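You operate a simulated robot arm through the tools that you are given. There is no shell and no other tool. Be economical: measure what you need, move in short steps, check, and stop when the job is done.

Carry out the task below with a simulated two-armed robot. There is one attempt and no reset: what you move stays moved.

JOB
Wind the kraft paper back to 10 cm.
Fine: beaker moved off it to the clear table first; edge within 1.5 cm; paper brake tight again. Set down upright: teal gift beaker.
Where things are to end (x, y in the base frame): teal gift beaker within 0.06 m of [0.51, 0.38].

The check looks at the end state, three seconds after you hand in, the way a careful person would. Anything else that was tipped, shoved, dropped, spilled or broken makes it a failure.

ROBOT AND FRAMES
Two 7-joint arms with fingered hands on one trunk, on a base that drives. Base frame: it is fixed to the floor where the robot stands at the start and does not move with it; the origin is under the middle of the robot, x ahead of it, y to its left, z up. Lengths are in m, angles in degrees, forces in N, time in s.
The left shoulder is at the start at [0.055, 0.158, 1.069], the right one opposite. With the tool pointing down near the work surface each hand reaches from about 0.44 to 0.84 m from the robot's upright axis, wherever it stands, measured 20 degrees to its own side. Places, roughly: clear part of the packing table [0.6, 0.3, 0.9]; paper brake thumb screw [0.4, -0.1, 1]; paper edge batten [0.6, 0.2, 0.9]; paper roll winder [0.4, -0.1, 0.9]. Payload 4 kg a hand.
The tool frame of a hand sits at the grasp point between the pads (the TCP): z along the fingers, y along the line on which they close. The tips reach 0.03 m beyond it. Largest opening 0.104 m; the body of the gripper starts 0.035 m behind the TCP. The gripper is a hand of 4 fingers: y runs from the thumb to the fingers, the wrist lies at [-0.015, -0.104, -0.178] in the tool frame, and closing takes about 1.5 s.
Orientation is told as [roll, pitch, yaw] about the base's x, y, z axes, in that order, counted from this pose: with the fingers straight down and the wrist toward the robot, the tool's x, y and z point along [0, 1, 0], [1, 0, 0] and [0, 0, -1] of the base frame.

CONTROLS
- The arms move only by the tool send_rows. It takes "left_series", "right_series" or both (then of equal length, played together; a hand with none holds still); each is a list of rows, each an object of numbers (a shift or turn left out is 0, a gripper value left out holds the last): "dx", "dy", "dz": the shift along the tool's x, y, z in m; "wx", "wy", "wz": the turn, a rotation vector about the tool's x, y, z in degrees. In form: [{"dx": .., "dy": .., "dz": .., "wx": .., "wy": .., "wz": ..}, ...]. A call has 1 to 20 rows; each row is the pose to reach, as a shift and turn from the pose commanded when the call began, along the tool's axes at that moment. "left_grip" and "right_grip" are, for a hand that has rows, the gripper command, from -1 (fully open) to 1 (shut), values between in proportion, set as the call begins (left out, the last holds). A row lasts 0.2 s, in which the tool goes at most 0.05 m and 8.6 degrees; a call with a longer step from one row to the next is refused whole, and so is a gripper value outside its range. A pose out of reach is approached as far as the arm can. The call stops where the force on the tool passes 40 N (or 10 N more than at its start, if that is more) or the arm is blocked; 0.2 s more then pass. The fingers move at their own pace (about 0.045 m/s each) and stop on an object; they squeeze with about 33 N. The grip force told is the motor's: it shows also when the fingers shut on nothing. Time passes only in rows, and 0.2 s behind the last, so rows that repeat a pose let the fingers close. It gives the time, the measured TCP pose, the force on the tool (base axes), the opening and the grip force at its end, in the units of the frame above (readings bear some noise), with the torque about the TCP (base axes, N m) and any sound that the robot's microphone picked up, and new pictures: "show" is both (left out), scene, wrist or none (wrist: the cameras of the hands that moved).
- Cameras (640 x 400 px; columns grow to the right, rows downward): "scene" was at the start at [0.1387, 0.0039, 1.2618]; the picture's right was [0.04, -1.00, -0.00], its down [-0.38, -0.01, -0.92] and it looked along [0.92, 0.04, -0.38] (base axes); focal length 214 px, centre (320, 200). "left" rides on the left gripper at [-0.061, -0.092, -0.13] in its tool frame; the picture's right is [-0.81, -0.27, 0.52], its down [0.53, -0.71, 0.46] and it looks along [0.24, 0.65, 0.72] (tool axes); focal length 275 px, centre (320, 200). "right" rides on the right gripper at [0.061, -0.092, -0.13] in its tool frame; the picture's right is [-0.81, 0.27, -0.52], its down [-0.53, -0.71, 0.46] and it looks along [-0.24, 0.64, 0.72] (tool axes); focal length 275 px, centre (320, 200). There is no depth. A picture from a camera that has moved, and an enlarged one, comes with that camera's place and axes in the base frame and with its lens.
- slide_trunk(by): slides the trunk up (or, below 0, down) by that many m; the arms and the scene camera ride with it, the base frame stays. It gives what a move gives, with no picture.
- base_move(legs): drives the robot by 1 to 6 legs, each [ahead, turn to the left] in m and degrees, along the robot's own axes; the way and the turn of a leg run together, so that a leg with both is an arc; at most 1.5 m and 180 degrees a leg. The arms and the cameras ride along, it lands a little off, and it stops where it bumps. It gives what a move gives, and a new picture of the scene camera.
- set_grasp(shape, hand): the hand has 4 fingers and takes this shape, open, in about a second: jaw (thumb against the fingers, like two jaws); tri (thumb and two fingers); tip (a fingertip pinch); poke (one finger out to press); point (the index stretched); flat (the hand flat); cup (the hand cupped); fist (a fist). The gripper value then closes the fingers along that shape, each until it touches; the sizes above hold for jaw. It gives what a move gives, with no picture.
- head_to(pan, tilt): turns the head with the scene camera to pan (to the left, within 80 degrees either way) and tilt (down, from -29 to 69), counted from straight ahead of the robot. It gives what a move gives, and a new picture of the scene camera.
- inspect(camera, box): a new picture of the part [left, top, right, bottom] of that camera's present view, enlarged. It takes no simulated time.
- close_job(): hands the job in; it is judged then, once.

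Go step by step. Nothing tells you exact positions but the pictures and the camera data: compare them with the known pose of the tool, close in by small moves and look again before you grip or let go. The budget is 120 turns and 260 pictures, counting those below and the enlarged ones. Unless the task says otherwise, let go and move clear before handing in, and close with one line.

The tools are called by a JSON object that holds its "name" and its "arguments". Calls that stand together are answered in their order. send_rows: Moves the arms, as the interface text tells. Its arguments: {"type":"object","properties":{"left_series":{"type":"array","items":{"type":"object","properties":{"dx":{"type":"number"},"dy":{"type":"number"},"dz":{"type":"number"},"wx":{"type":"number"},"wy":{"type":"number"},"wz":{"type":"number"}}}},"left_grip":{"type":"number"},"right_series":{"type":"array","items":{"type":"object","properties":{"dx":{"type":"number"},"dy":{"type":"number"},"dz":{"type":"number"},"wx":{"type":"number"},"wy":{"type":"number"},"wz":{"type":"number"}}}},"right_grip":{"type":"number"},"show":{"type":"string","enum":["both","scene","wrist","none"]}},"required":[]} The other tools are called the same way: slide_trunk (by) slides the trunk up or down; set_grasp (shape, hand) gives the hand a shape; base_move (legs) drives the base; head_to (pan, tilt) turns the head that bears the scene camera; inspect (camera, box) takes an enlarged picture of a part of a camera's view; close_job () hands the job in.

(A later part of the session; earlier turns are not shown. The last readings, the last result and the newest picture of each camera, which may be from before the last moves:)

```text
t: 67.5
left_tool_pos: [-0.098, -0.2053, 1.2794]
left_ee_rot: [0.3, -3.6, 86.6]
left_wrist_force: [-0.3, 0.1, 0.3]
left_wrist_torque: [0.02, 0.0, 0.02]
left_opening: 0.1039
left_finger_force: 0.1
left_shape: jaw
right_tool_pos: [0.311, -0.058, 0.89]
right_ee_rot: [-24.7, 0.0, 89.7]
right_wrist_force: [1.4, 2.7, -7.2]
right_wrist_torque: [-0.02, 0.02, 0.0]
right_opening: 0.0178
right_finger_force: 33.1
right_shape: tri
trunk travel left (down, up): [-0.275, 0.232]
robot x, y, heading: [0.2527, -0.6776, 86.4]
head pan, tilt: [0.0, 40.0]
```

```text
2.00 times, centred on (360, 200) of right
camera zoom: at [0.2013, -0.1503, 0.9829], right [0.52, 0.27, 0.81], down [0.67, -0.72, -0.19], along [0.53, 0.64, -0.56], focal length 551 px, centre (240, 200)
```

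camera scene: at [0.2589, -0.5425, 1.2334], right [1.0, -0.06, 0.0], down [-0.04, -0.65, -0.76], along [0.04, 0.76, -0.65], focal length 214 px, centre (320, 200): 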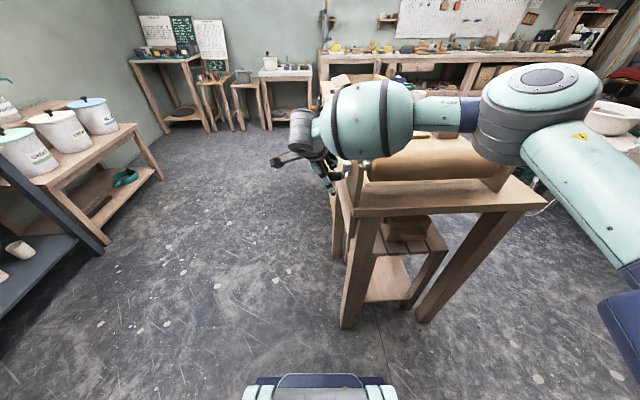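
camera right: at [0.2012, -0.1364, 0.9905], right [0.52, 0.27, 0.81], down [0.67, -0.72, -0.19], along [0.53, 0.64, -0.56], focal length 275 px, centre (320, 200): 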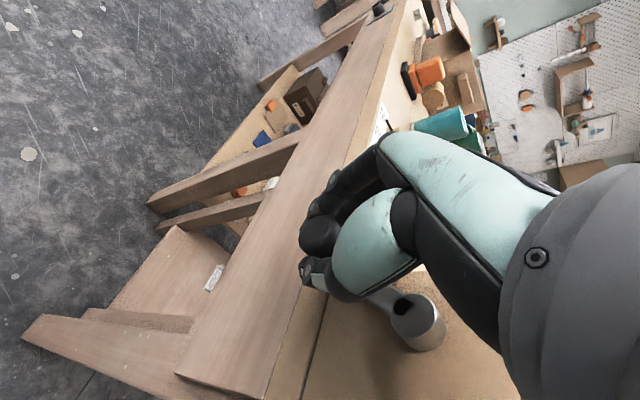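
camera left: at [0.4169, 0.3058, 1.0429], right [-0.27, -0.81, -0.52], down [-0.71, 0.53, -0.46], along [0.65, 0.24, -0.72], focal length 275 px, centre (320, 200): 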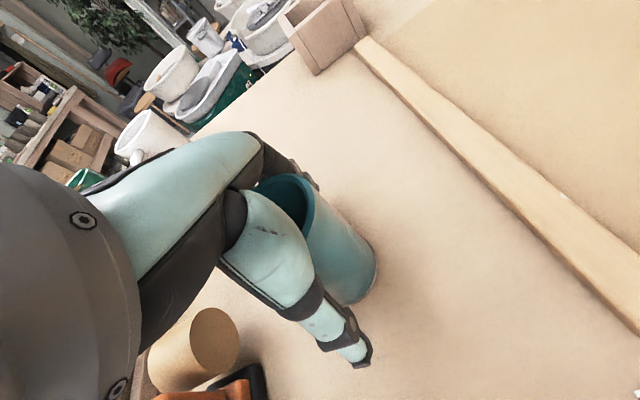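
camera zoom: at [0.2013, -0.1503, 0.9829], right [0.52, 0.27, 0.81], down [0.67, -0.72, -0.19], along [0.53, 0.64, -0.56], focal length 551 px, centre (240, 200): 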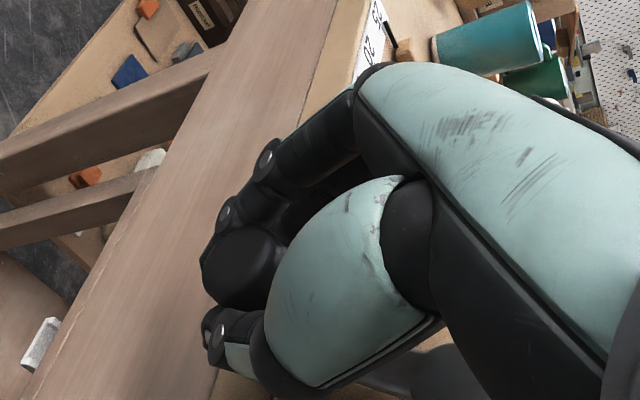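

The crank turns freely with little force, and the pointer seems to be moving off 25 toward smaller numbers. I continue 60°.

{"name": "send_rows", "arguments": {"right_series": [{"dx": 0.0008, "dy": -0.0075, "dz": 0.0018}, {"dx": 0.0011, "dy": -0.0153, "dz": 0.0024}, {"dx": 0.0008, "dy": -0.0231, "dz": 0.0018}, {"dx": 0, "dy": -0.0306, "dz": 0}, {"dx": -0.0014, "dy": -0.0377, "dz": -0.003}, {"dx": -0.0033, "dy": -0.044, "dz": -0.0071}, {"dx": -0.0033, "dy": -0.044, "dz": -0.0071}]}}

{"name": "inspect", "arguments": {"camera": "scene", "box": [280, 100, 440, 220]}}

```text
t: 68.7
left_tool_pos: [-0.0985, -0.2087, 1.2811]
left_ee_rot: [-0.2, -4.8, 86.3]
left_wrist_force: [-0.1, 0.8, -0.6]
left_wrist_torque: [-0.02, 0.0, -0.04]
left_opening: 0.1041
left_finger_force: 0.1
left_shape: jaw
right_tool_pos: [0.3147, -0.091, 0.8884]
right_ee_rot: [-24.9, -0.6, 89.3]
right_wrist_force: [-2.8, 53.7, -43.5]
right_wrist_torque: [-0.47, 0.18, 0.22]
right_opening: 0.0213
right_finger_force: 33.5
right_shape: tri
trunk travel left (down, up): [-0.275, 0.232]
robot x, y, heading: [0.2522, -0.6741, 87.0]
head pan, tilt: [0.0, 40.0]
stopped in row 5 (right hand): the force on the tool passed its limit at 44 N (the readings are from after the stop); the commanded pose is now the measured one
camera scene: at [0.2587, -0.5285, 1.2314], right [1.0, -0.06, 0.0], down [-0.04, -0.66, -0.75], along [0.04, 0.75, -0.66], focal length 214 px, centre (320, 200)
camera right: at [0.2033, -0.1834, 0.9812], right [0.52, 0.26, 0.81], down [0.67, -0.72, -0.2], along [0.53, 0.64, -0.55], focal length 275 px, centre (320, 200)
```

scene: 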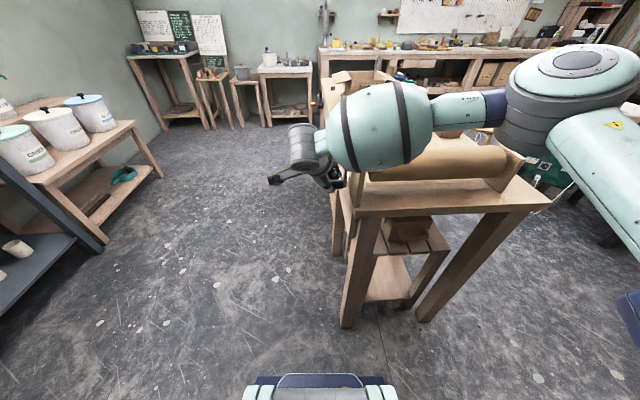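
right: 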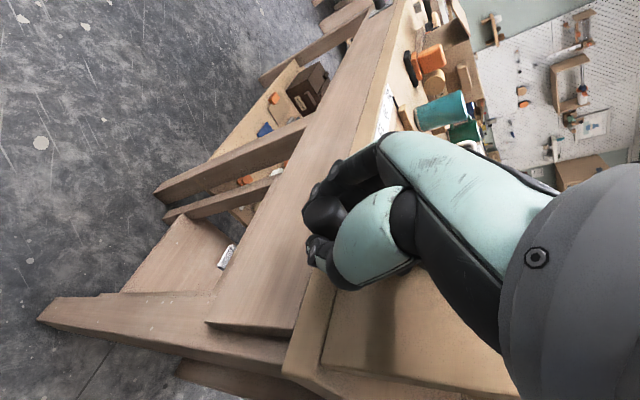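

```text
3.33 times, centred on (360, 160) of scene
camera zoom: at [0.2587, -0.5285, 1.2314], right [1.0, -0.06, 0.0], down [-0.04, -0.66, -0.75], along [0.04, 0.75, -0.66], focal length 715 px, centre (187, 333)
```

zoom: 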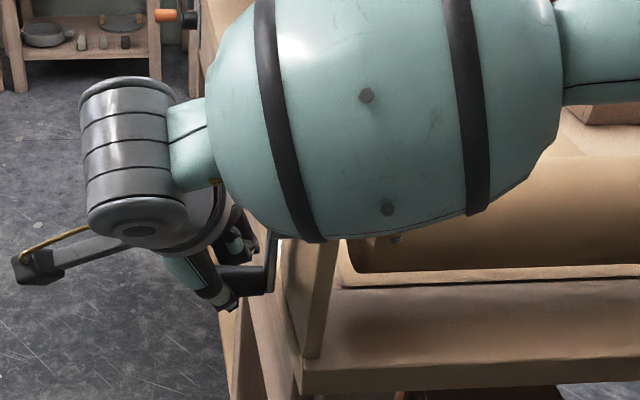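

Resistance rose to a strong value after about 60°. I look at where the pointer and batten are before doing more.

{"name": "inspect", "arguments": {"camera": "right", "box": [340, 60, 500, 160]}}

{"name": "inspect", "arguments": {"camera": "right", "box": [260, 140, 460, 320]}}

{"name": "inspect", "arguments": {"camera": "scene", "box": [310, 60, 530, 220]}}

```text
4.00 times, centred on (420, 110) of right
camera zoom: at [0.2033, -0.1834, 0.9812], right [0.52, 0.26, 0.81], down [0.67, -0.72, -0.2], along [0.53, 0.64, -0.55], focal length 1101 px, centre (-80, 560)
```

zoom: 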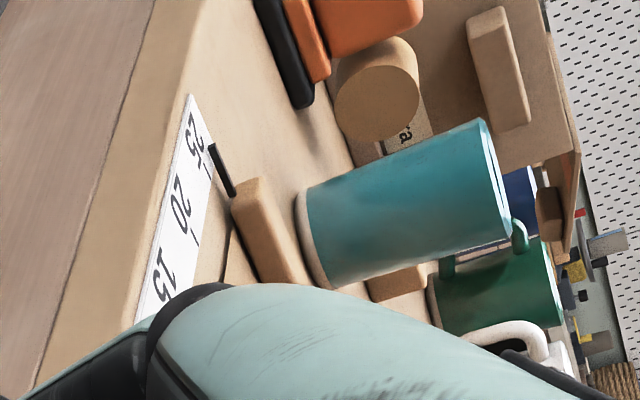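

```text
2.22 times, centred on (360, 230) of right
camera zoom: at [0.2033, -0.1834, 0.9812], right [0.52, 0.26, 0.81], down [0.67, -0.72, -0.2], along [0.53, 0.64, -0.55], focal length 612 px, centre (231, 133)
```

zoom: 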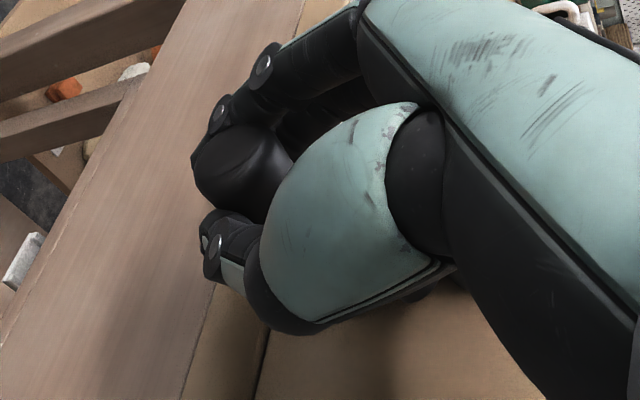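

```text
2.50 times, centred on (420, 140) of scene
camera zoom: at [0.2587, -0.5285, 1.2314], right [1.0, -0.06, 0.0], down [-0.04, -0.66, -0.75], along [0.04, 0.75, -0.66], focal length 536 px, centre (70, 350)
```

zoom: 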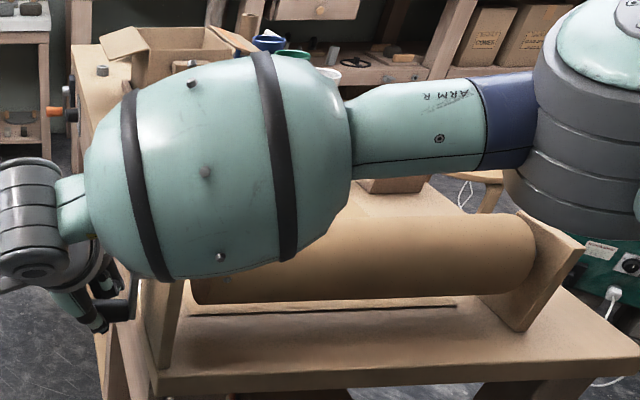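

The pointer still reads about 25 even though the crank moved about 60°, so something isn't engaged as I assumed. I release and lift off to inspect.

{"name": "send_rows", "arguments": {"right_series": [{"dz": 0}, {"dz": 0}, {"dz": 0}, {"dz": 0}, {"dz": 0}, {"dx": -0.01, "dz": -0.03}, {"dx": -0.02, "dz": -0.06}, {"dx": -0.03, "dz": -0.1}, {"dx": -0.04, "dz": -0.14}, {"dx": -0.05, "dz": -0.18}, {"dx": -0.05, "dz": -0.22}, {"dx": -0.05, "dz": -0.25}], "right_grip": -1, "show": "scene"}}

{"name": "inspect", "arguments": {"camera": "scene", "box": [280, 100, 440, 220]}}

```text
t: 71.2
left_tool_pos: [-0.0977, -0.2239, 1.2869]
left_ee_rot: [-0.2, -5.3, 86.4]
left_wrist_force: [-0.2, -0.5, -0.3]
left_wrist_torque: [0.01, 0.0, 0.0]
left_opening: 0.1041
left_finger_force: 0.0
left_shape: jaw
right_tool_pos: [0.2527, -0.1066, 1.1484]
right_ee_rot: [-24.9, -1.1, 89.6]
right_wrist_force: [0.0, 0.7, 0.3]
right_wrist_torque: [-0.02, 0.04, 0.02]
right_opening: 0.1034
right_finger_force: 0.0
right_shape: tri
trunk travel left (down, up): [-0.275, 0.232]
robot x, y, heading: [0.253, -0.674, 86.7]
head pan, tilt: [0.0, 40.0]
camera scene: at [0.2584, -0.5429, 1.2335], right [1.0, -0.06, 0.0], down [-0.04, -0.65, -0.76], along [0.04, 0.76, -0.65], focal length 214 px, centre (320, 200)
```

scene: 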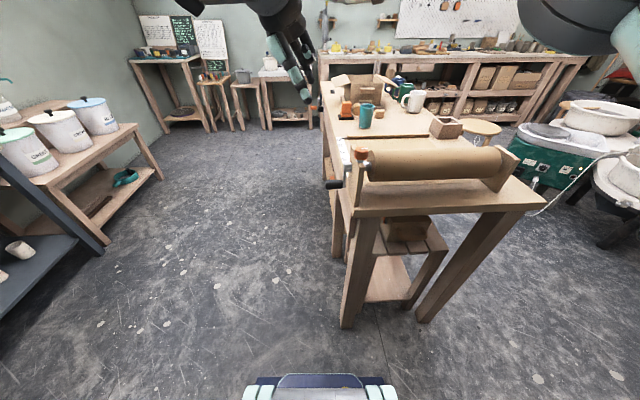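

```text
3.33 times, centred on (360, 160) of scene
camera zoom: at [0.2584, -0.5429, 1.2335], right [1.0, -0.06, 0.0], down [-0.04, -0.65, -0.76], along [0.04, 0.76, -0.65], focal length 715 px, centre (187, 333)
```

zoom: 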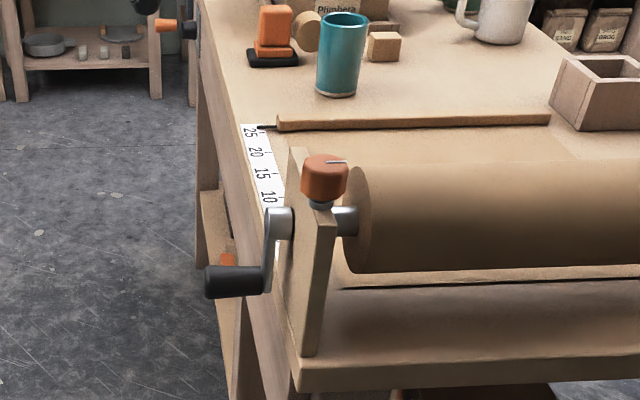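

The batten moved slightly outward (about 26 now), so that sense unwinds and hit its stop; the other sense winds in. I regrip the handle, now at the bottom (y -0.077, z 0.887), and turn the other way.

{"name": "send_rows", "arguments": {"right_series": [{"dx": 0.002, "dy": 0.01, "dz": 0.04, "wx": 1}, {"dx": 0.004, "dy": 0.02, "dz": 0.08, "wx": 1}, {"dx": 0.006, "dy": 0.03, "dz": 0.12, "wx": 1}, {"dx": 0.007, "dy": 0.03, "dz": 0.16, "wx": 1}, {"dx": 0.025, "dy": 0.03, "dz": 0.197, "wx": 1}, {"dx": 0.04, "dy": 0.03, "dz": 0.23, "wx": 1}, {"dx": 0.054, "dy": 0.03, "dz": 0.2615, "wx": 1}, {"dx": 0.054, "dy": 0.03, "dz": 0.2615, "wx": 1}], "show": "wrist"}}

{"name": "inspect", "arguments": {"camera": "scene", "box": [280, 100, 440, 220]}}

```text
t: 73.0
left_tool_pos: [-0.0982, -0.2229, 1.2868]
left_ee_rot: [-0.2, -5.3, 86.3]
left_wrist_force: [-0.8, 1.1, -0.2]
left_wrist_torque: [0.01, -0.01, 0.0]
left_opening: 0.104
left_finger_force: 0.1
left_shape: jaw
right_tool_pos: [0.3132, -0.07, 0.889]
right_ee_rot: [-24.8, -0.3, 89.2]
right_wrist_force: [-0.7, 0.0, 0.0]
right_wrist_torque: [-0.01, 0.02, 0.0]
right_opening: 0.1039
right_finger_force: 0.1
right_shape: tri
trunk travel left (down, up): [-0.275, 0.232]
robot x, y, heading: [0.2532, -0.6752, 86.4]
head pan, tilt: [0.0, 40.0]
camera right: at [0.2022, -0.1609, 0.9817], right [0.52, 0.26, 0.81], down [0.66, -0.72, -0.19], along [0.53, 0.64, -0.55], focal length 275 px, centre (320, 200)
```

right: 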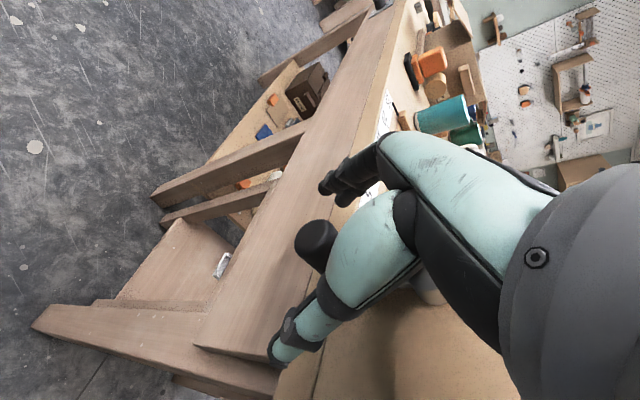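

```text
3.33 times, centred on (360, 160) of scene
camera zoom: at [0.2589, -0.5425, 1.2334], right [1.0, -0.06, 0.0], down [-0.04, -0.65, -0.76], along [0.04, 0.76, -0.65], focal length 715 px, centre (187, 333)
```

zoom: 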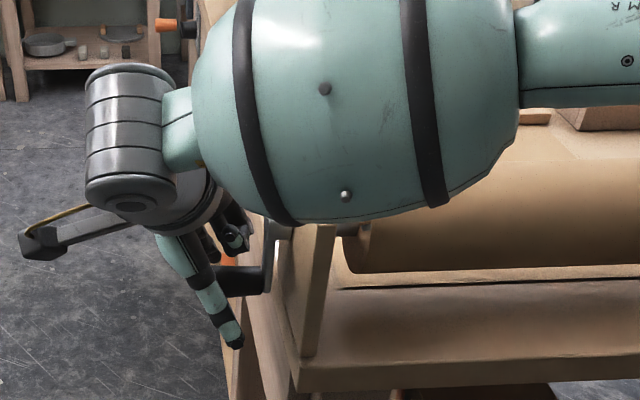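

The handle is between the fingers again. I close on it.

{"name": "send_rows", "arguments": {"right_series": [{"dy": -0.005}, {"dy": -0.005}, {"dy": -0.005}, {"dy": -0.005}, {"dy": -0.005}, {"dy": -0.005}, {"dy": -0.005}, {"dy": -0.005}], "right_grip": 1, "show": "none"}}

```text
t: 74.8
left_tool_pos: [-0.0967, -0.2211, 1.2871]
left_ee_rot: [-0.2, -5.3, 86.3]
left_wrist_force: [0.7, 0.5, 0.1]
left_wrist_torque: [0.05, 0.01, -0.01]
left_opening: 0.1043
left_finger_force: 0.0
left_shape: jaw
right_tool_pos: [0.3143, -0.0759, 0.886]
right_ee_rot: [-24.9, 0.1, 89.2]
right_wrist_force: [3.1, -1.3, -14.0]
right_wrist_torque: [-0.1, 0.07, -0.02]
right_opening: 0.0145
right_finger_force: 33.3
right_shape: tri
trunk travel left (down, up): [-0.275, 0.232]
robot x, y, heading: [0.2491, -0.673, 86.6]
head pan, tilt: [0.0, 40.0]
```

Now I turn the crank the other way: bottom, then left, 90° in 10° steps.

{"name": "send_rows", "arguments": {"right_series": [{"dx": -0.0001, "dy": 0.0081, "dz": -0.0002}, {"dx": -0.0008, "dy": 0.016, "dz": -0.0016}, {"dx": -0.002, "dy": 0.0235, "dz": -0.0044}, {"dx": -0.0038, "dy": 0.0305, "dz": -0.0082}, {"dx": -0.006, "dy": 0.0365, "dz": -0.0131}, {"dx": -0.0087, "dy": 0.0416, "dz": -0.0188}, {"dx": -0.0117, "dy": 0.0454, "dz": -0.0253}, {"dx": -0.0149, "dy": 0.048, "dz": -0.0322}, {"dx": -0.0183, "dy": 0.0492, "dz": -0.0395}, {"dx": -0.0183, "dy": 0.0492, "dz": -0.0395}], "show": "wrist"}}

{"name": "inspect", "arguments": {"camera": "scene", "box": [280, 60, 440, 220]}}

{"name": "inspect", "arguments": {"camera": "right", "box": [340, 60, 500, 160]}}

```text
t: 77.0
left_tool_pos: [-0.0968, -0.222, 1.2866]
left_ee_rot: [-0.2, -5.3, 86.3]
left_wrist_force: [0.7, 0.3, 0.2]
left_wrist_torque: [0.01, -0.02, -0.03]
left_opening: 0.1041
left_finger_force: 0.2
left_shape: jaw
right_tool_pos: [0.3152, -0.0265, 0.931]
right_ee_rot: [-24.7, -0.2, 89.1]
right_wrist_force: [0.4, 8.0, 1.0]
right_wrist_torque: [-0.07, 0.07, -0.23]
right_opening: 0.0143
right_finger_force: 33.6
right_shape: tri
trunk travel left (down, up): [-0.275, 0.232]
robot x, y, heading: [0.2531, -0.6757, 86.5]
head pan, tilt: [0.0, 40.0]
camera right: at [0.2037, -0.1175, 1.0245], right [0.52, 0.26, 0.81], down [0.66, -0.72, -0.19], along [0.54, 0.64, -0.55], focal length 275 px, centre (320, 200)
```

right: 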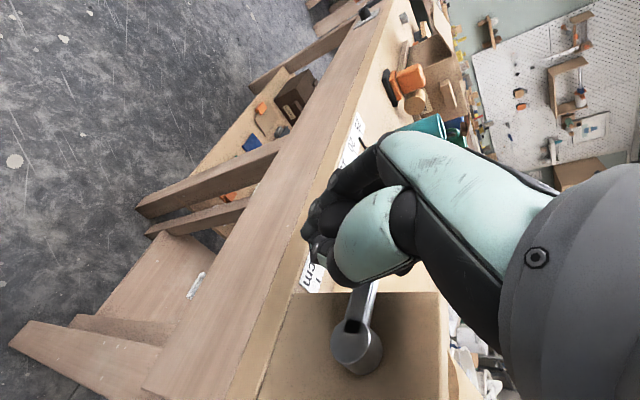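

```text
2.50 times, centred on (360, 140) of scene
camera zoom: at [0.259, -0.5407, 1.2333], right [1.0, -0.06, 0.0], down [-0.04, -0.65, -0.76], along [0.04, 0.76, -0.65], focal length 536 px, centre (220, 350)
```

zoom: 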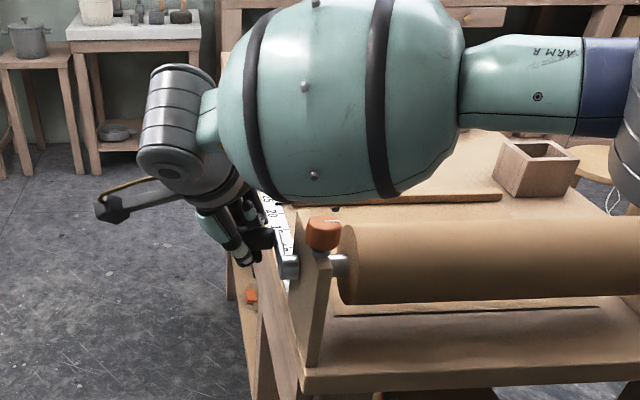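

```text
4.00 times, centred on (420, 110) of right
camera zoom: at [0.2037, -0.1175, 1.0245], right [0.52, 0.26, 0.81], down [0.66, -0.72, -0.19], along [0.54, 0.64, -0.55], focal length 1101 px, centre (-80, 560)
```

zoom: 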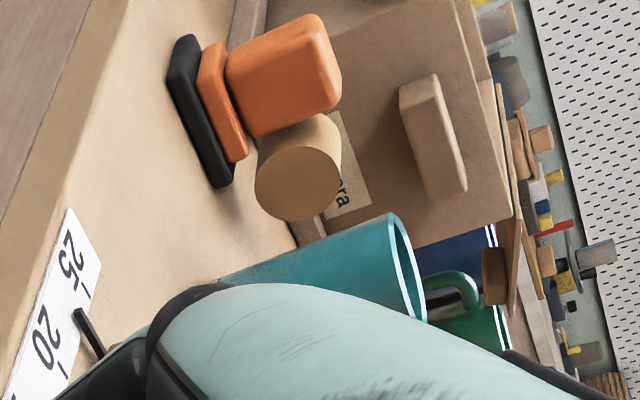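

It winds in: the pointer is near 23.8, roughly 2.2 cm per quarter turn, with small force. I continue over the top.

{"name": "send_rows", "arguments": {"right_series": [{"dx": -0.0034, "dy": -0.0002, "dz": -0.0073}, {"dx": -0.0067, "dy": -0.0018, "dz": -0.0145}, {"dx": -0.0099, "dy": -0.0048, "dz": -0.0213}, {"dx": -0.0128, "dy": -0.009, "dz": -0.0277}, {"dx": -0.0153, "dy": -0.0144, "dz": -0.0331}, {"dx": -0.0175, "dy": -0.0207, "dz": -0.0377}, {"dx": -0.0191, "dy": -0.0279, "dz": -0.0412}, {"dx": -0.0202, "dy": -0.0355, "dz": -0.0435}, {"dx": -0.0207, "dy": -0.0436, "dz": -0.0446}, {"dx": -0.0207, "dy": -0.0436, "dz": -0.0446}], "show": "none"}}

{"name": "inspect", "arguments": {"camera": "scene", "box": [280, 60, 440, 220]}}

```text
t: 79.2
left_tool_pos: [-0.0966, -0.2227, 1.287]
left_ee_rot: [-0.1, -5.3, 86.3]
left_wrist_force: [-0.5, -0.8, 0.3]
left_wrist_torque: [0.03, -0.04, 0.0]
left_opening: 0.104
left_finger_force: 0.0
left_shape: jaw
right_tool_pos: [0.3143, -0.0726, 0.9815]
right_ee_rot: [-24.8, -0.3, 89.0]
right_wrist_force: [7.2, 1.2, 6.8]
right_wrist_torque: [0.04, 0.01, -0.17]
right_opening: 0.0138
right_finger_force: 33.0
right_shape: tri
trunk travel left (down, up): [-0.275, 0.232]
robot x, y, heading: [0.2522, -0.6776, 86.5]
head pan, tilt: [0.0, 40.0]
```

```text
2.50 times, centred on (360, 140) of scene
camera zoom: at [0.2599, -0.5425, 1.2334], right [1.0, -0.06, 0.0], down [-0.04, -0.65, -0.76], along [0.04, 0.76, -0.65], focal length 536 px, centre (220, 350)
```

zoom: 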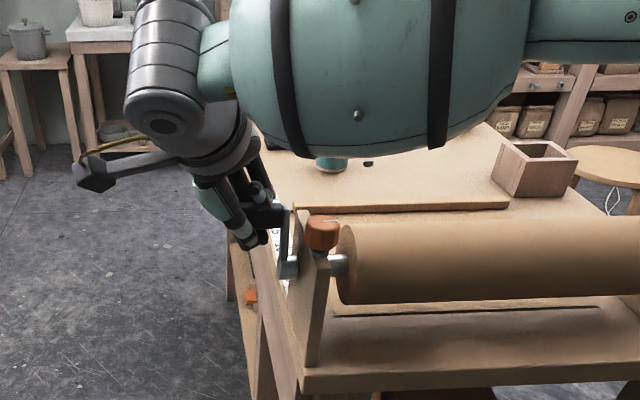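

Good, the batten is coming in. I continue from the top down the right side.

{"name": "send_rows", "arguments": {"right_series": [{"dx": 0.0001, "dy": -0.0081, "dz": 0.0002}, {"dx": 0.0008, "dy": -0.016, "dz": 0.0016}, {"dx": 0.002, "dy": -0.0235, "dz": 0.0044}, {"dx": 0.0038, "dy": -0.0305, "dz": 0.0082}, {"dx": 0.006, "dy": -0.0365, "dz": 0.0131}, {"dx": 0.0087, "dy": -0.0416, "dz": 0.0188}, {"dx": 0.0117, "dy": -0.0454, "dz": 0.0253}, {"dx": 0.0149, "dy": -0.048, "dz": 0.0322}, {"dx": 0.0183, "dy": -0.0492, "dz": 0.0395}, {"dx": 0.0183, "dy": -0.0492, "dz": 0.0395}], "show": "none"}}

{"name": "inspect", "arguments": {"camera": "scene", "box": [280, 60, 440, 220]}}

```text
t: 81.5
left_tool_pos: [-0.0973, -0.2273, 1.2895]
left_ee_rot: [-0.1, -5.5, 86.3]
left_wrist_force: [1.0, -0.7, 0.3]
left_wrist_torque: [-0.03, -0.02, 0.0]
left_opening: 0.104
left_finger_force: 0.1
left_shape: jaw
right_tool_pos: [0.3128, -0.1269, 0.9372]
right_ee_rot: [-24.8, -0.2, 89.3]
right_wrist_force: [2.6, -35.2, 6.4]
right_wrist_torque: [0.33, -0.29, 0.01]
right_opening: 0.0147
right_finger_force: 32.7
right_shape: tri
trunk travel left (down, up): [-0.275, 0.232]
robot x, y, heading: [0.2541, -0.6719, 86.6]
head pan, tilt: [0.0, 40.0]
```

```text
2.50 times, centred on (360, 140) of scene
camera zoom: at [0.2593, -0.5489, 1.234], right [1.0, -0.06, 0.0], down [-0.04, -0.65, -0.76], along [0.04, 0.76, -0.65], focal length 536 px, centre (220, 350)
```

zoom: 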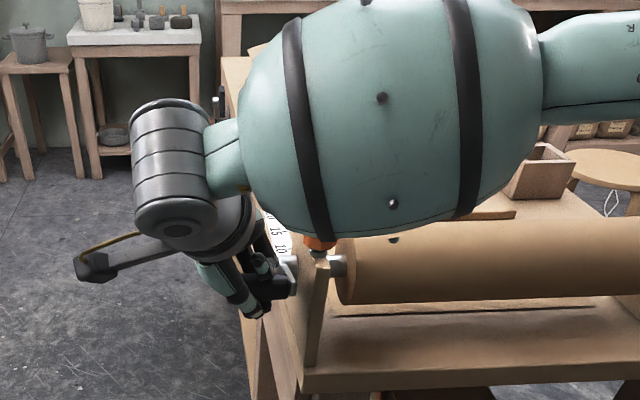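

A sideways force of 35 N appeared: probably a finger rubbing the crank arm. I open a little, shift 7 mm toward the handle's free end, correct y, and regrip.

{"name": "send_rows", "arguments": {"right_series": [{"dz": 0}, {"dz": 0}, {"dz": 0}, {"dz": 0}, {"dx": 0.0064, "dy": 0.002, "dz": -0.003}, {"dx": 0.0064, "dy": 0.002, "dz": -0.003}], "right_grip": -0.6, "show": "wrist"}}

{"name": "inspect", "arguments": {"camera": "scene", "box": [300, 120, 400, 220]}}

```text
t: 82.8
left_tool_pos: [-0.0972, -0.222, 1.2868]
left_ee_rot: [-0.2, -5.3, 86.4]
left_wrist_force: [-0.4, 0.3, 0.6]
left_wrist_torque: [-0.02, -0.02, -0.01]
left_opening: 0.1038
left_finger_force: 0.1
left_shape: jaw
right_tool_pos: [0.3071, -0.1191, 0.9368]
right_ee_rot: [-24.8, -0.2, 89.2]
right_wrist_force: [-1.4, 0.1, -0.6]
right_wrist_torque: [0.01, -0.01, 0.03]
right_opening: 0.0831
right_finger_force: 0.2
right_shape: tri
trunk travel left (down, up): [-0.275, 0.232]
robot x, y, heading: [0.2503, -0.6747, 86.6]
head pan, tilt: [0.0, 40.0]
camera right: at [0.1951, -0.2094, 1.029], right [0.52, 0.27, 0.81], down [0.66, -0.72, -0.19], along [0.53, 0.64, -0.55], focal length 275 px, centre (320, 200)
```

right: 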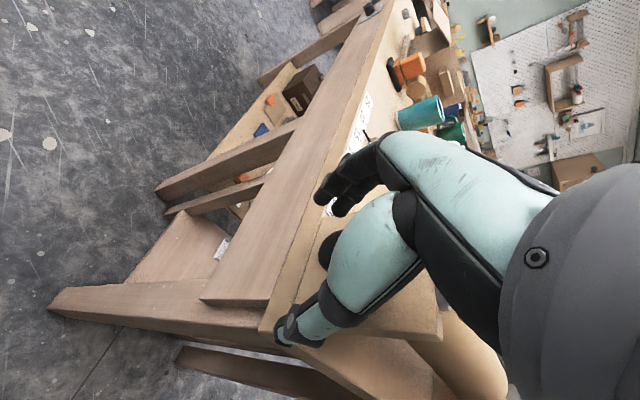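

```text
4.00 times, centred on (350, 170) of scene
camera zoom: at [0.2592, -0.5421, 1.2334], right [1.0, -0.06, 0.0], down [-0.04, -0.65, -0.76], along [0.04, 0.76, -0.65], focal length 858 px, centre (200, 320)
```

zoom: 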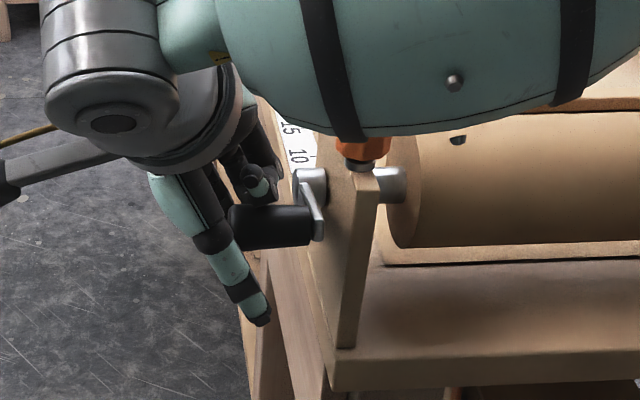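

The handle is on the right side of its circle at about (y -0.121, z 0.941). I adjust slightly and regrip.

{"name": "send_rows", "arguments": {"right_series": [{"dx": -0.0017, "dy": -0.001, "dz": -0.0036}, {"dx": -0.0017, "dy": -0.001, "dz": -0.0036}, {"dx": -0.0017, "dy": -0.001, "dz": -0.0036}, {"dx": -0.0017, "dy": -0.001, "dz": -0.0036}, {"dx": -0.0017, "dy": -0.001, "dz": -0.0036}, {"dx": -0.0017, "dy": -0.001, "dz": -0.0036}, {"dx": -0.0017, "dy": -0.001, "dz": -0.0036}], "right_grip": 1, "show": "none"}}

{"name": "inspect", "arguments": {"camera": "scene", "box": [300, 120, 400, 220]}}

```text
t: 84.5
left_tool_pos: [-0.097, -0.2227, 1.2864]
left_ee_rot: [-0.2, -5.3, 86.2]
left_wrist_force: [1.1, 0.5, -0.3]
left_wrist_torque: [0.01, -0.02, 0.01]
left_opening: 0.104
left_finger_force: 0.2
left_shape: jaw
right_tool_pos: [0.3068, -0.1203, 0.9405]
right_ee_rot: [-24.9, -0.3, 89.1]
right_wrist_force: [0.8, -4.2, -0.8]
right_wrist_torque: [0.05, -0.01, 0.03]
right_opening: 0.0071
right_finger_force: 33.0
right_shape: tri
trunk travel left (down, up): [-0.275, 0.232]
robot x, y, heading: [0.2522, -0.6755, 86.7]
head pan, tilt: [0.0, 40.0]
```

```text
4.00 times, centred on (350, 170) of scene
camera zoom: at [0.2591, -0.5428, 1.2334], right [1.0, -0.06, 0.0], down [-0.04, -0.65, -0.76], along [0.04, 0.76, -0.65], focal length 858 px, centre (200, 320)
```

zoom: 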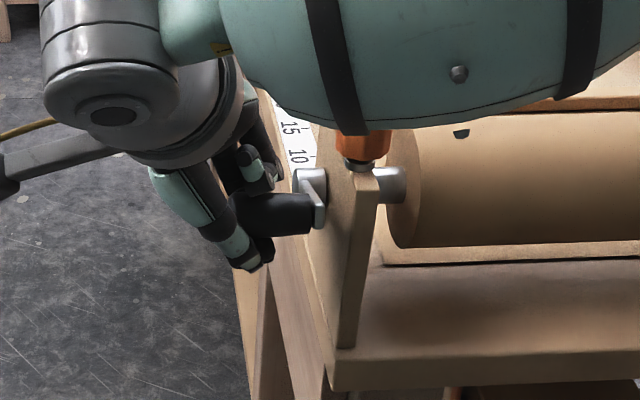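

I try 40° more downwards and check whether the handle follows.

{"name": "send_rows", "arguments": {"right_series": [{"dx": 0.0034, "dy": -0.0005, "dz": 0.0073}, {"dx": 0.0068, "dy": 0.0005, "dz": 0.0147}, {"dx": 0.01, "dy": 0.0029, "dz": 0.0217}, {"dx": 0.0131, "dy": 0.0066, "dz": 0.0282}, {"dx": 0.0131, "dy": 0.0066, "dz": 0.0282}], "show": "none"}}

{"name": "inspect", "arguments": {"camera": "scene", "box": [300, 120, 400, 220]}}

```text
t: 85.7
left_tool_pos: [-0.0965, -0.2246, 1.2875]
left_ee_rot: [-0.2, -5.5, 86.2]
left_wrist_force: [-0.3, 0.3, 0.0]
left_wrist_torque: [0.0, 0.02, 0.02]
left_opening: 0.1042
left_finger_force: 0.0
left_shape: jaw
right_tool_pos: [0.3056, -0.1167, 0.9081]
right_ee_rot: [-24.8, 0.0, 89.2]
right_wrist_force: [2.8, -22.9, -9.8]
right_wrist_torque: [0.23, 0.05, 0.13]
right_opening: 0.0086
right_finger_force: 33.3
right_shape: tri
trunk travel left (down, up): [-0.275, 0.232]
robot x, y, heading: [0.2514, -0.6733, 86.5]
head pan, tilt: [0.0, 40.0]
```

```text
4.00 times, centred on (350, 170) of scene
camera zoom: at [0.2595, -0.545, 1.2336], right [1.0, -0.06, 0.0], down [-0.04, -0.65, -0.76], along [0.04, 0.76, -0.65], focal length 858 px, centre (200, 320)
```

zoom: 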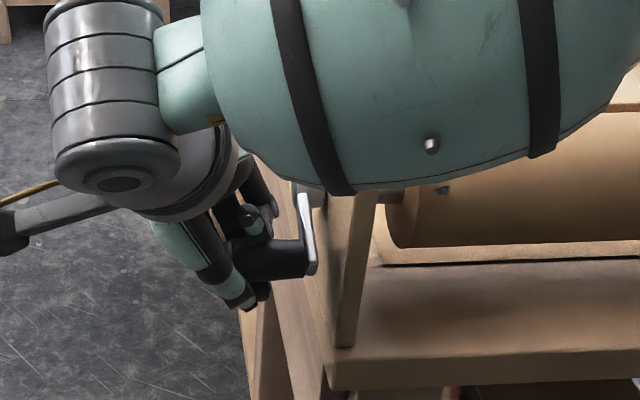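

The handle follows; the forces at all sides say the true crank radius is about 5.1 cm with centre (y -0.0755, z 0.933). I continue along that circle through the bottom to the left.

{"name": "send_rows", "arguments": {"right_series": [{"dx": 0.0042, "dy": -0.0003, "dz": 0.009}, {"dx": 0.0067, "dy": 0.0061, "dz": 0.0145}, {"dx": 0.0088, "dy": 0.0135, "dz": 0.019}, {"dx": 0.0103, "dy": 0.0216, "dz": 0.0223}, {"dx": 0.0113, "dy": 0.0302, "dz": 0.0243}, {"dx": 0.0115, "dy": 0.0391, "dz": 0.0249}, {"dx": 0.0111, "dy": 0.0479, "dz": 0.024}, {"dx": 0.0101, "dy": 0.0565, "dz": 0.0218}, {"dx": 0.0084, "dy": 0.0645, "dz": 0.0182}, {"dx": 0.0063, "dy": 0.0717, "dz": 0.0135}, {"dx": 0.0036, "dy": 0.0778, "dz": 0.0077}, {"dx": 0.0005, "dy": 0.0828, "dz": 0.001}, {"dx": -0.0029, "dy": 0.0864, "dz": -0.0063}, {"dx": -0.0066, "dy": 0.0886, "dz": -0.0141}, {"dx": -0.0103, "dy": 0.0892, "dz": -0.0222}, {"dx": -0.0103, "dy": 0.0892, "dz": -0.0222}], "show": "wrist"}}

{"name": "inspect", "arguments": {"camera": "scene", "box": [280, 60, 440, 220]}}

```text
t: 86.9
left_tool_pos: [-0.0946, -0.2386, 1.2962]
left_ee_rot: [-0.5, -7.1, 85.9]
left_wrist_force: [-0.1, -0.2, 0.6]
left_wrist_torque: [0.01, 0.0, 0.0]
left_opening: 0.1042
left_finger_force: 0.2
left_shape: jaw
right_tool_pos: [0.3062, -0.0978, 0.8816]
right_ee_rot: [-24.9, 0.3, 89.2]
right_wrist_force: [3.1, -11.7, -19.8]
right_wrist_torque: [0.13, 0.14, 0.12]
right_opening: 0.0076
right_finger_force: 32.8
right_shape: tri
trunk travel left (down, up): [-0.275, 0.232]
robot x, y, heading: [0.2513, -0.6741, 86.9]
head pan, tilt: [0.0, 40.0]
stopped in row 6 (right hand): the force on the tool passed its limit at 41 N (the readings are from after the stop); the commanded pose is now the measured one
camera right: at [0.1948, -0.1882, 0.9752], right [0.52, 0.27, 0.81], down [0.67, -0.72, -0.18], along [0.53, 0.63, -0.56], focal length 275 px, centre (320, 200)
```

right: 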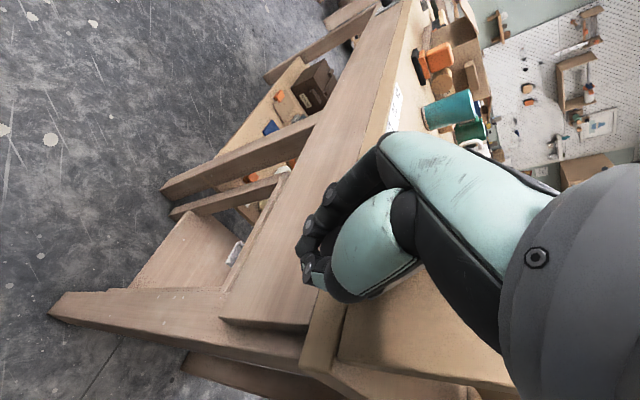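

```text
2.50 times, centred on (360, 140) of scene
camera zoom: at [0.2596, -0.5433, 1.2336], right [1.0, -0.06, 0.0], down [-0.04, -0.65, -0.76], along [0.04, 0.76, -0.65], focal length 536 px, centre (220, 350)
```

zoom: 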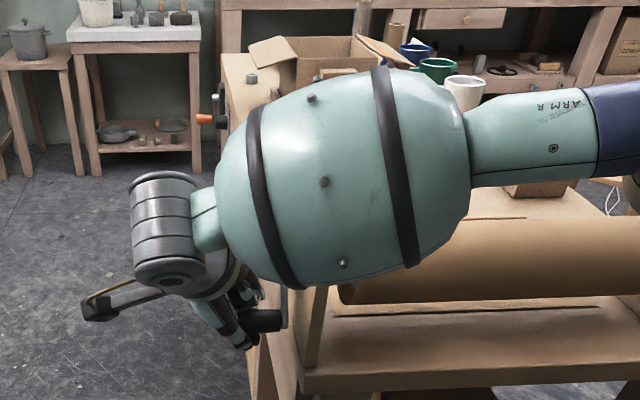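

Here the fingers' knuckles seem to foul the hub whenever the handle is at lower right. I let go, rise, and look at the pointer.

{"name": "send_rows", "arguments": {"right_series": [{"dz": 0}, {"dz": 0}, {"dz": 0}, {"dz": 0}, {"dz": 0}, {"dx": 0.002, "dz": -0.03}, {"dx": -0.01, "dz": -0.06}, {"dx": -0.03, "dz": -0.1}, {"dx": -0.04, "dz": -0.14}, {"dx": -0.05, "dz": -0.18}, {"dx": -0.05, "dz": -0.22}, {"dx": -0.05, "dz": -0.25}], "right_grip": -1, "show": "none"}}

{"name": "inspect", "arguments": {"camera": "scene", "box": [280, 100, 440, 220]}}

```text
t: 89.5
left_tool_pos: [-0.0956, -0.2359, 1.2953]
left_ee_rot: [-0.6, -7.0, 86.0]
left_wrist_force: [-0.5, 0.2, 0.5]
left_wrist_torque: [0.01, 0.0, 0.01]
left_opening: 0.104
left_finger_force: 0.1
left_shape: jaw
right_tool_pos: [0.2442, -0.0933, 1.1356]
right_ee_rot: [-24.8, -0.2, 89.1]
right_wrist_force: [1.1, -0.3, 0.4]
right_wrist_torque: [0.01, -0.03, -0.05]
right_opening: 0.1038
right_finger_force: 0.1
right_shape: tri
trunk travel left (down, up): [-0.275, 0.232]
robot x, y, heading: [0.2506, -0.6738, 86.6]
head pan, tilt: [0.0, 40.0]
```

```text
3.33 times, centred on (360, 160) of scene
camera zoom: at [0.2585, -0.5427, 1.2334], right [1.0, -0.06, 0.0], down [-0.04, -0.65, -0.76], along [0.04, 0.76, -0.65], focal length 715 px, centre (187, 333)
```

zoom: 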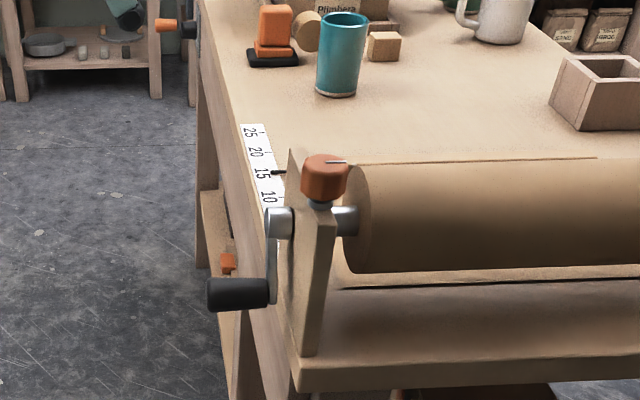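

The pointer now reads about 15.4, so roughly 170° more is needed. I close the fingers and use them as a pusher on the handle's near side, to bring it past the bottom.

{"name": "send_rows", "arguments": {"right_series": [{"dx": -0.001, "dy": -0.02, "dz": 0.04}, {"dx": -0.002, "dy": -0.04, "dz": 0.08}, {"dx": -0.002, "dy": -0.052, "dz": 0.12}, {"dx": -0.0027, "dy": -0.052, "dz": 0.151}, {"dx": -0.0027, "dy": -0.052, "dz": 0.151}, {"dx": -0.0027, "dy": -0.052, "dz": 0.151}, {"dx": -0.0027, "dy": -0.052, "dz": 0.151}, {"dx": 0.013, "dy": -0.052, "dz": 0.185}, {"dx": 0.029, "dy": -0.052, "dz": 0.219}, {"dx": 0.0443, "dy": -0.052, "dz": 0.2527}, {"dx": 0.0443, "dy": -0.052, "dz": 0.2527}], "right_grip": 1, "show": "wrist"}}

{"name": "inspect", "arguments": {"camera": "scene", "box": [280, 100, 440, 220]}}

```text
t: 91.9
left_tool_pos: [-0.0961, -0.2351, 1.2945]
left_ee_rot: [-0.6, -6.9, 85.9]
left_wrist_force: [-0.6, -0.5, 0.9]
left_wrist_torque: [-0.01, -0.03, 0.03]
left_opening: 0.1041
left_finger_force: 0.1
left_shape: jaw
right_tool_pos: [0.3129, -0.1437, 0.8824]
right_ee_rot: [-24.8, -0.3, 89.2]
right_wrist_force: [0.3, 0.1, 0.1]
right_wrist_torque: [-0.03, 0.02, 0.01]
right_opening: 0.0003
right_finger_force: 32.9
right_shape: tri
trunk travel left (down, up): [-0.275, 0.232]
robot x, y, heading: [0.253, -0.6725, 86.7]
head pan, tilt: [0.0, 40.0]
camera right: at [0.2011, -0.2358, 0.9745], right [0.52, 0.26, 0.81], down [0.66, -0.72, -0.19], along [0.53, 0.64, -0.55], focal length 275 px, centre (320, 200)
```

right: 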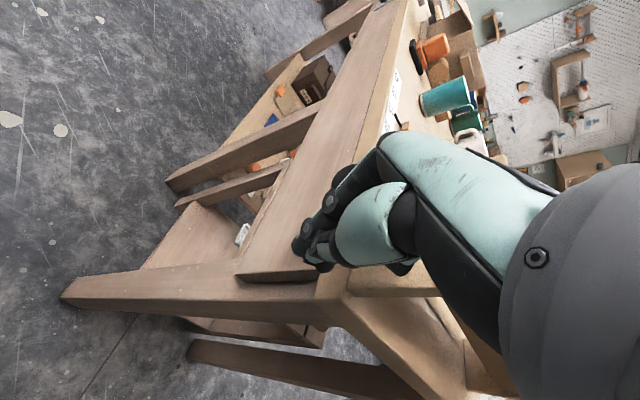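

```text
3.33 times, centred on (360, 160) of scene
camera zoom: at [0.259, -0.5425, 1.2334], right [1.0, -0.06, 0.0], down [-0.04, -0.65, -0.76], along [0.04, 0.76, -0.65], focal length 715 px, centre (187, 333)
```

zoom: 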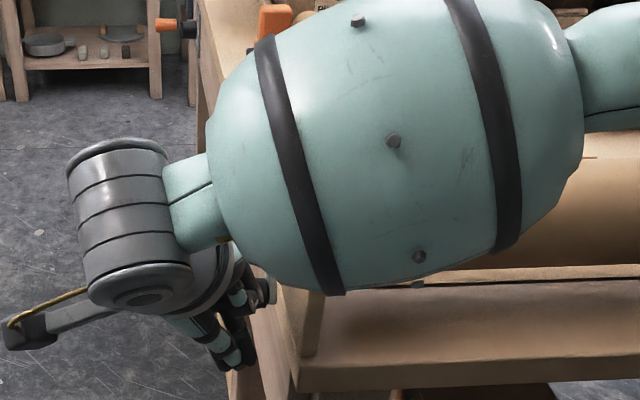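

Placed on the near side of the handle. I push toward the table.

{"name": "send_rows", "arguments": {"right_series": [{"dy": 0.007}, {"dy": 0.014}, {"dy": 0.021}, {"dy": 0.028}, {"dy": 0.035}, {"dy": 0.042}, {"dy": 0.049}, {"dy": 0.054}, {"dy": 0.054}], "show": "none"}}

{"name": "inspect", "arguments": {"camera": "scene", "box": [280, 100, 440, 220]}}

```text
t: 93.9
left_tool_pos: [-0.0962, -0.236, 1.294]
left_ee_rot: [-0.5, -7.0, 85.9]
left_wrist_force: [-0.8, 1.1, 0.0]
left_wrist_torque: [-0.03, 0.0, -0.01]
left_opening: 0.1039
left_finger_force: 0.1
left_shape: jaw
right_tool_pos: [0.3128, -0.0917, 0.8859]
right_ee_rot: [-24.8, -0.3, 89.2]
right_wrist_force: [-0.3, -1.9, 2.9]
right_wrist_torque: [0.1, 0.01, -0.02]
right_opening: 0.0
right_finger_force: 33.0
right_shape: tri
trunk travel left (down, up): [-0.275, 0.232]
robot x, y, heading: [0.2552, -0.6702, 86.5]
head pan, tilt: [0.0, 40.0]
```

```text
3.33 times, centred on (360, 160) of scene
camera zoom: at [0.259, -0.543, 1.2335], right [1.0, -0.06, 0.0], down [-0.04, -0.65, -0.76], along [0.04, 0.76, -0.65], focal length 715 px, centre (187, 333)
```

zoom: 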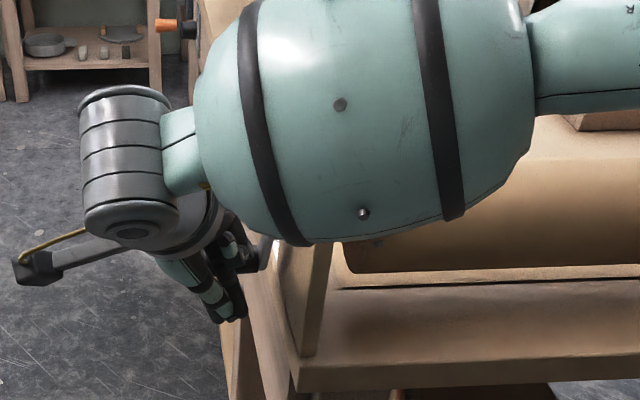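

The push moved it with almost no force. I back off, rise, open, and look for the regrip.

{"name": "send_rows", "arguments": {"right_series": [{"dy": -0.02}, {"dx": -0.017, "dy": -0.02, "dz": -0.036}, {"dx": -0.034, "dy": -0.02, "dz": -0.073}, {"dx": -0.05, "dy": -0.02, "dz": -0.109}, {"dx": -0.05, "dy": -0.02, "dz": -0.145}, {"dx": -0.05, "dy": -0.02, "dz": -0.185}, {"dx": -0.05, "dy": -0.02, "dz": -0.225}], "show": "none"}}

{"name": "inspect", "arguments": {"camera": "scene", "box": [280, 100, 440, 220]}}

```text
t: 95.5
left_tool_pos: [-0.095, -0.2364, 1.2948]
left_ee_rot: [-0.7, -7.0, 86.0]
left_wrist_force: [-0.3, -0.1, -0.4]
left_wrist_torque: [0.02, -0.01, 0.02]
left_opening: 0.1039
left_finger_force: 0.1
left_shape: jaw
right_tool_pos: [0.2609, -0.1107, 1.1105]
right_ee_rot: [-24.8, -0.3, 89.3]
right_wrist_force: [0.6, 0.0, -0.5]
right_wrist_torque: [0.0, -0.04, -0.04]
right_opening: 0.0002
right_finger_force: 32.9
right_shape: tri
trunk travel left (down, up): [-0.275, 0.232]
robot x, y, heading: [0.2545, -0.6745, 86.3]
head pan, tilt: [0.0, 40.0]
```

```text
3.33 times, centred on (360, 160) of scene
camera zoom: at [0.2581, -0.543, 1.2335], right [1.0, -0.06, 0.0], down [-0.04, -0.65, -0.76], along [0.04, 0.76, -0.65], focal length 715 px, centre (187, 333)
```

zoom: 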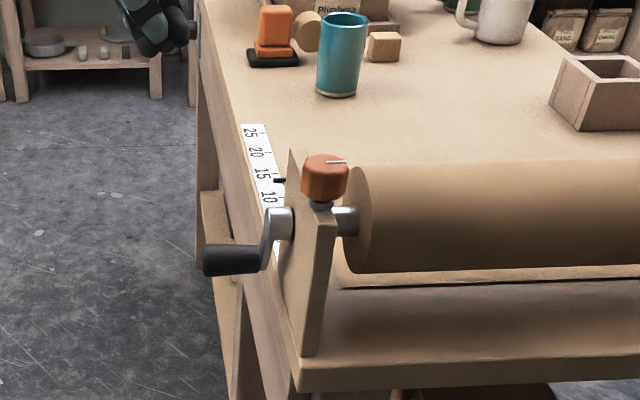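

The pointer reads about 13.5 and the handle is at lower left (y -0.050, z 0.889). I regrip it there.

{"name": "send_rows", "arguments": {"right_series": [{"dy": 0.015, "dz": 0.02}, {"dy": 0.03, "dz": 0.04}, {"dy": 0.045, "dz": 0.06}, {"dy": 0.0607, "dz": 0.08}, {"dy": 0.0607, "dz": 0.1}, {"dx": -0.0004, "dy": 0.0607, "dz": 0.122}, {"dx": 0.015, "dy": 0.0607, "dz": 0.155}, {"dx": 0.03, "dy": 0.0607, "dz": 0.188}, {"dx": 0.0458, "dy": 0.0607, "dz": 0.2218}, {"dx": 0.0458, "dy": 0.0607, "dz": 0.2218}], "right_grip": -1, "show": "none"}}

{"name": "inspect", "arguments": {"camera": "scene", "box": [280, 100, 440, 220]}}

{"name": "send_rows", "arguments": {"right_series": [{"dz": 0}, {"dz": 0}, {"dz": 0}, {"dz": 0}, {"dz": 0}, {"dz": 0}, {"dz": 0}, {"dz": 0}], "right_grip": 1, "show": "none"}}

{"name": "inspect", "arguments": {"camera": "scene", "box": [280, 100, 440, 220]}}

```text
t: 97.7
left_tool_pos: [-0.0954, -0.2347, 1.2942]
left_ee_rot: [-0.5, -7.1, 86.0]
left_wrist_force: [0.7, 0.0, 0.3]
left_wrist_torque: [0.0, 0.0, 0.02]
left_opening: 0.104
left_finger_force: 0.1
left_shape: jaw
right_tool_pos: [0.3165, -0.0521, 0.8906]
right_ee_rot: [-24.7, -0.3, 89.2]
right_wrist_force: [-0.4, 0.4, -0.5]
right_wrist_torque: [0.02, -0.02, -0.01]
right_opening: 0.1036
right_finger_force: 0.0
right_shape: tri
trunk travel left (down, up): [-0.275, 0.232]
robot x, y, heading: [0.2509, -0.6714, 86.7]
head pan, tilt: [0.0, 40.0]
```

```text
3.33 times, centred on (360, 160) of scene
camera zoom: at [0.259, -0.5425, 1.2334], right [1.0, -0.06, 0.0], down [-0.04, -0.65, -0.76], along [0.04, 0.76, -0.65], focal length 715 px, centre (187, 333)
```

zoom: 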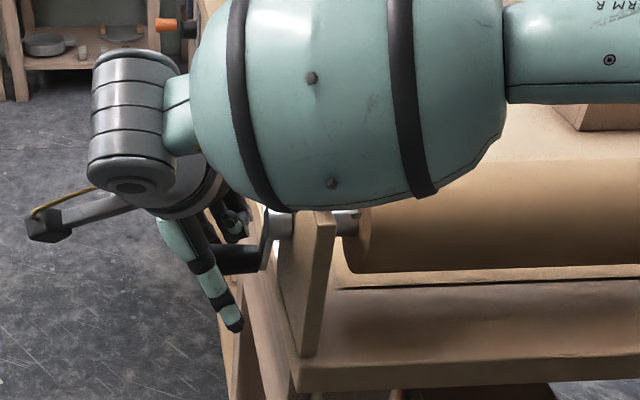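

```text
t: 99.5
left_tool_pos: [-0.095, -0.2333, 1.2935]
left_ee_rot: [-0.6, -7.0, 85.9]
left_wrist_force: [0.1, -0.6, -0.1]
left_wrist_torque: [0.0, -0.03, 0.03]
left_opening: 0.104
left_finger_force: 0.1
left_shape: jaw
right_tool_pos: [0.3163, -0.0516, 0.8894]
right_ee_rot: [-24.8, -0.1, 89.1]
right_wrist_force: [1.2, 2.7, -8.7]
right_wrist_torque: [-0.06, 0.08, -0.05]
right_opening: 0.0139
right_finger_force: 32.8
right_shape: tri
trunk travel left (down, up): [-0.275, 0.232]
robot x, y, heading: [0.2515, -0.6702, 86.8]
head pan, tilt: [0.0, 40.0]
```

```text
3.33 times, centred on (360, 160) of scene
camera zoom: at [0.2594, -0.5406, 1.2332], right [1.0, -0.06, 0.0], down [-0.04, -0.65, -0.76], along [0.04, 0.76, -0.65], focal length 715 px, centre (187, 333)
```

zoom: 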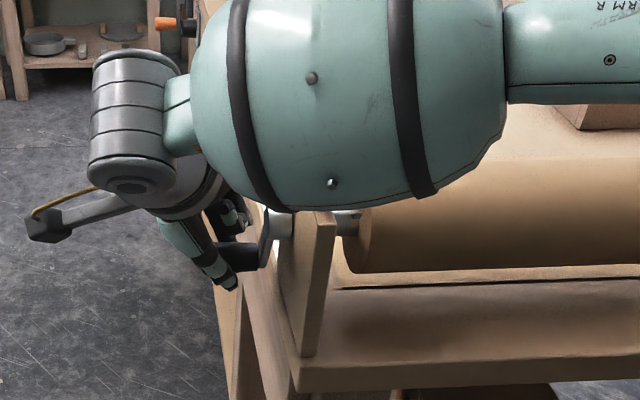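

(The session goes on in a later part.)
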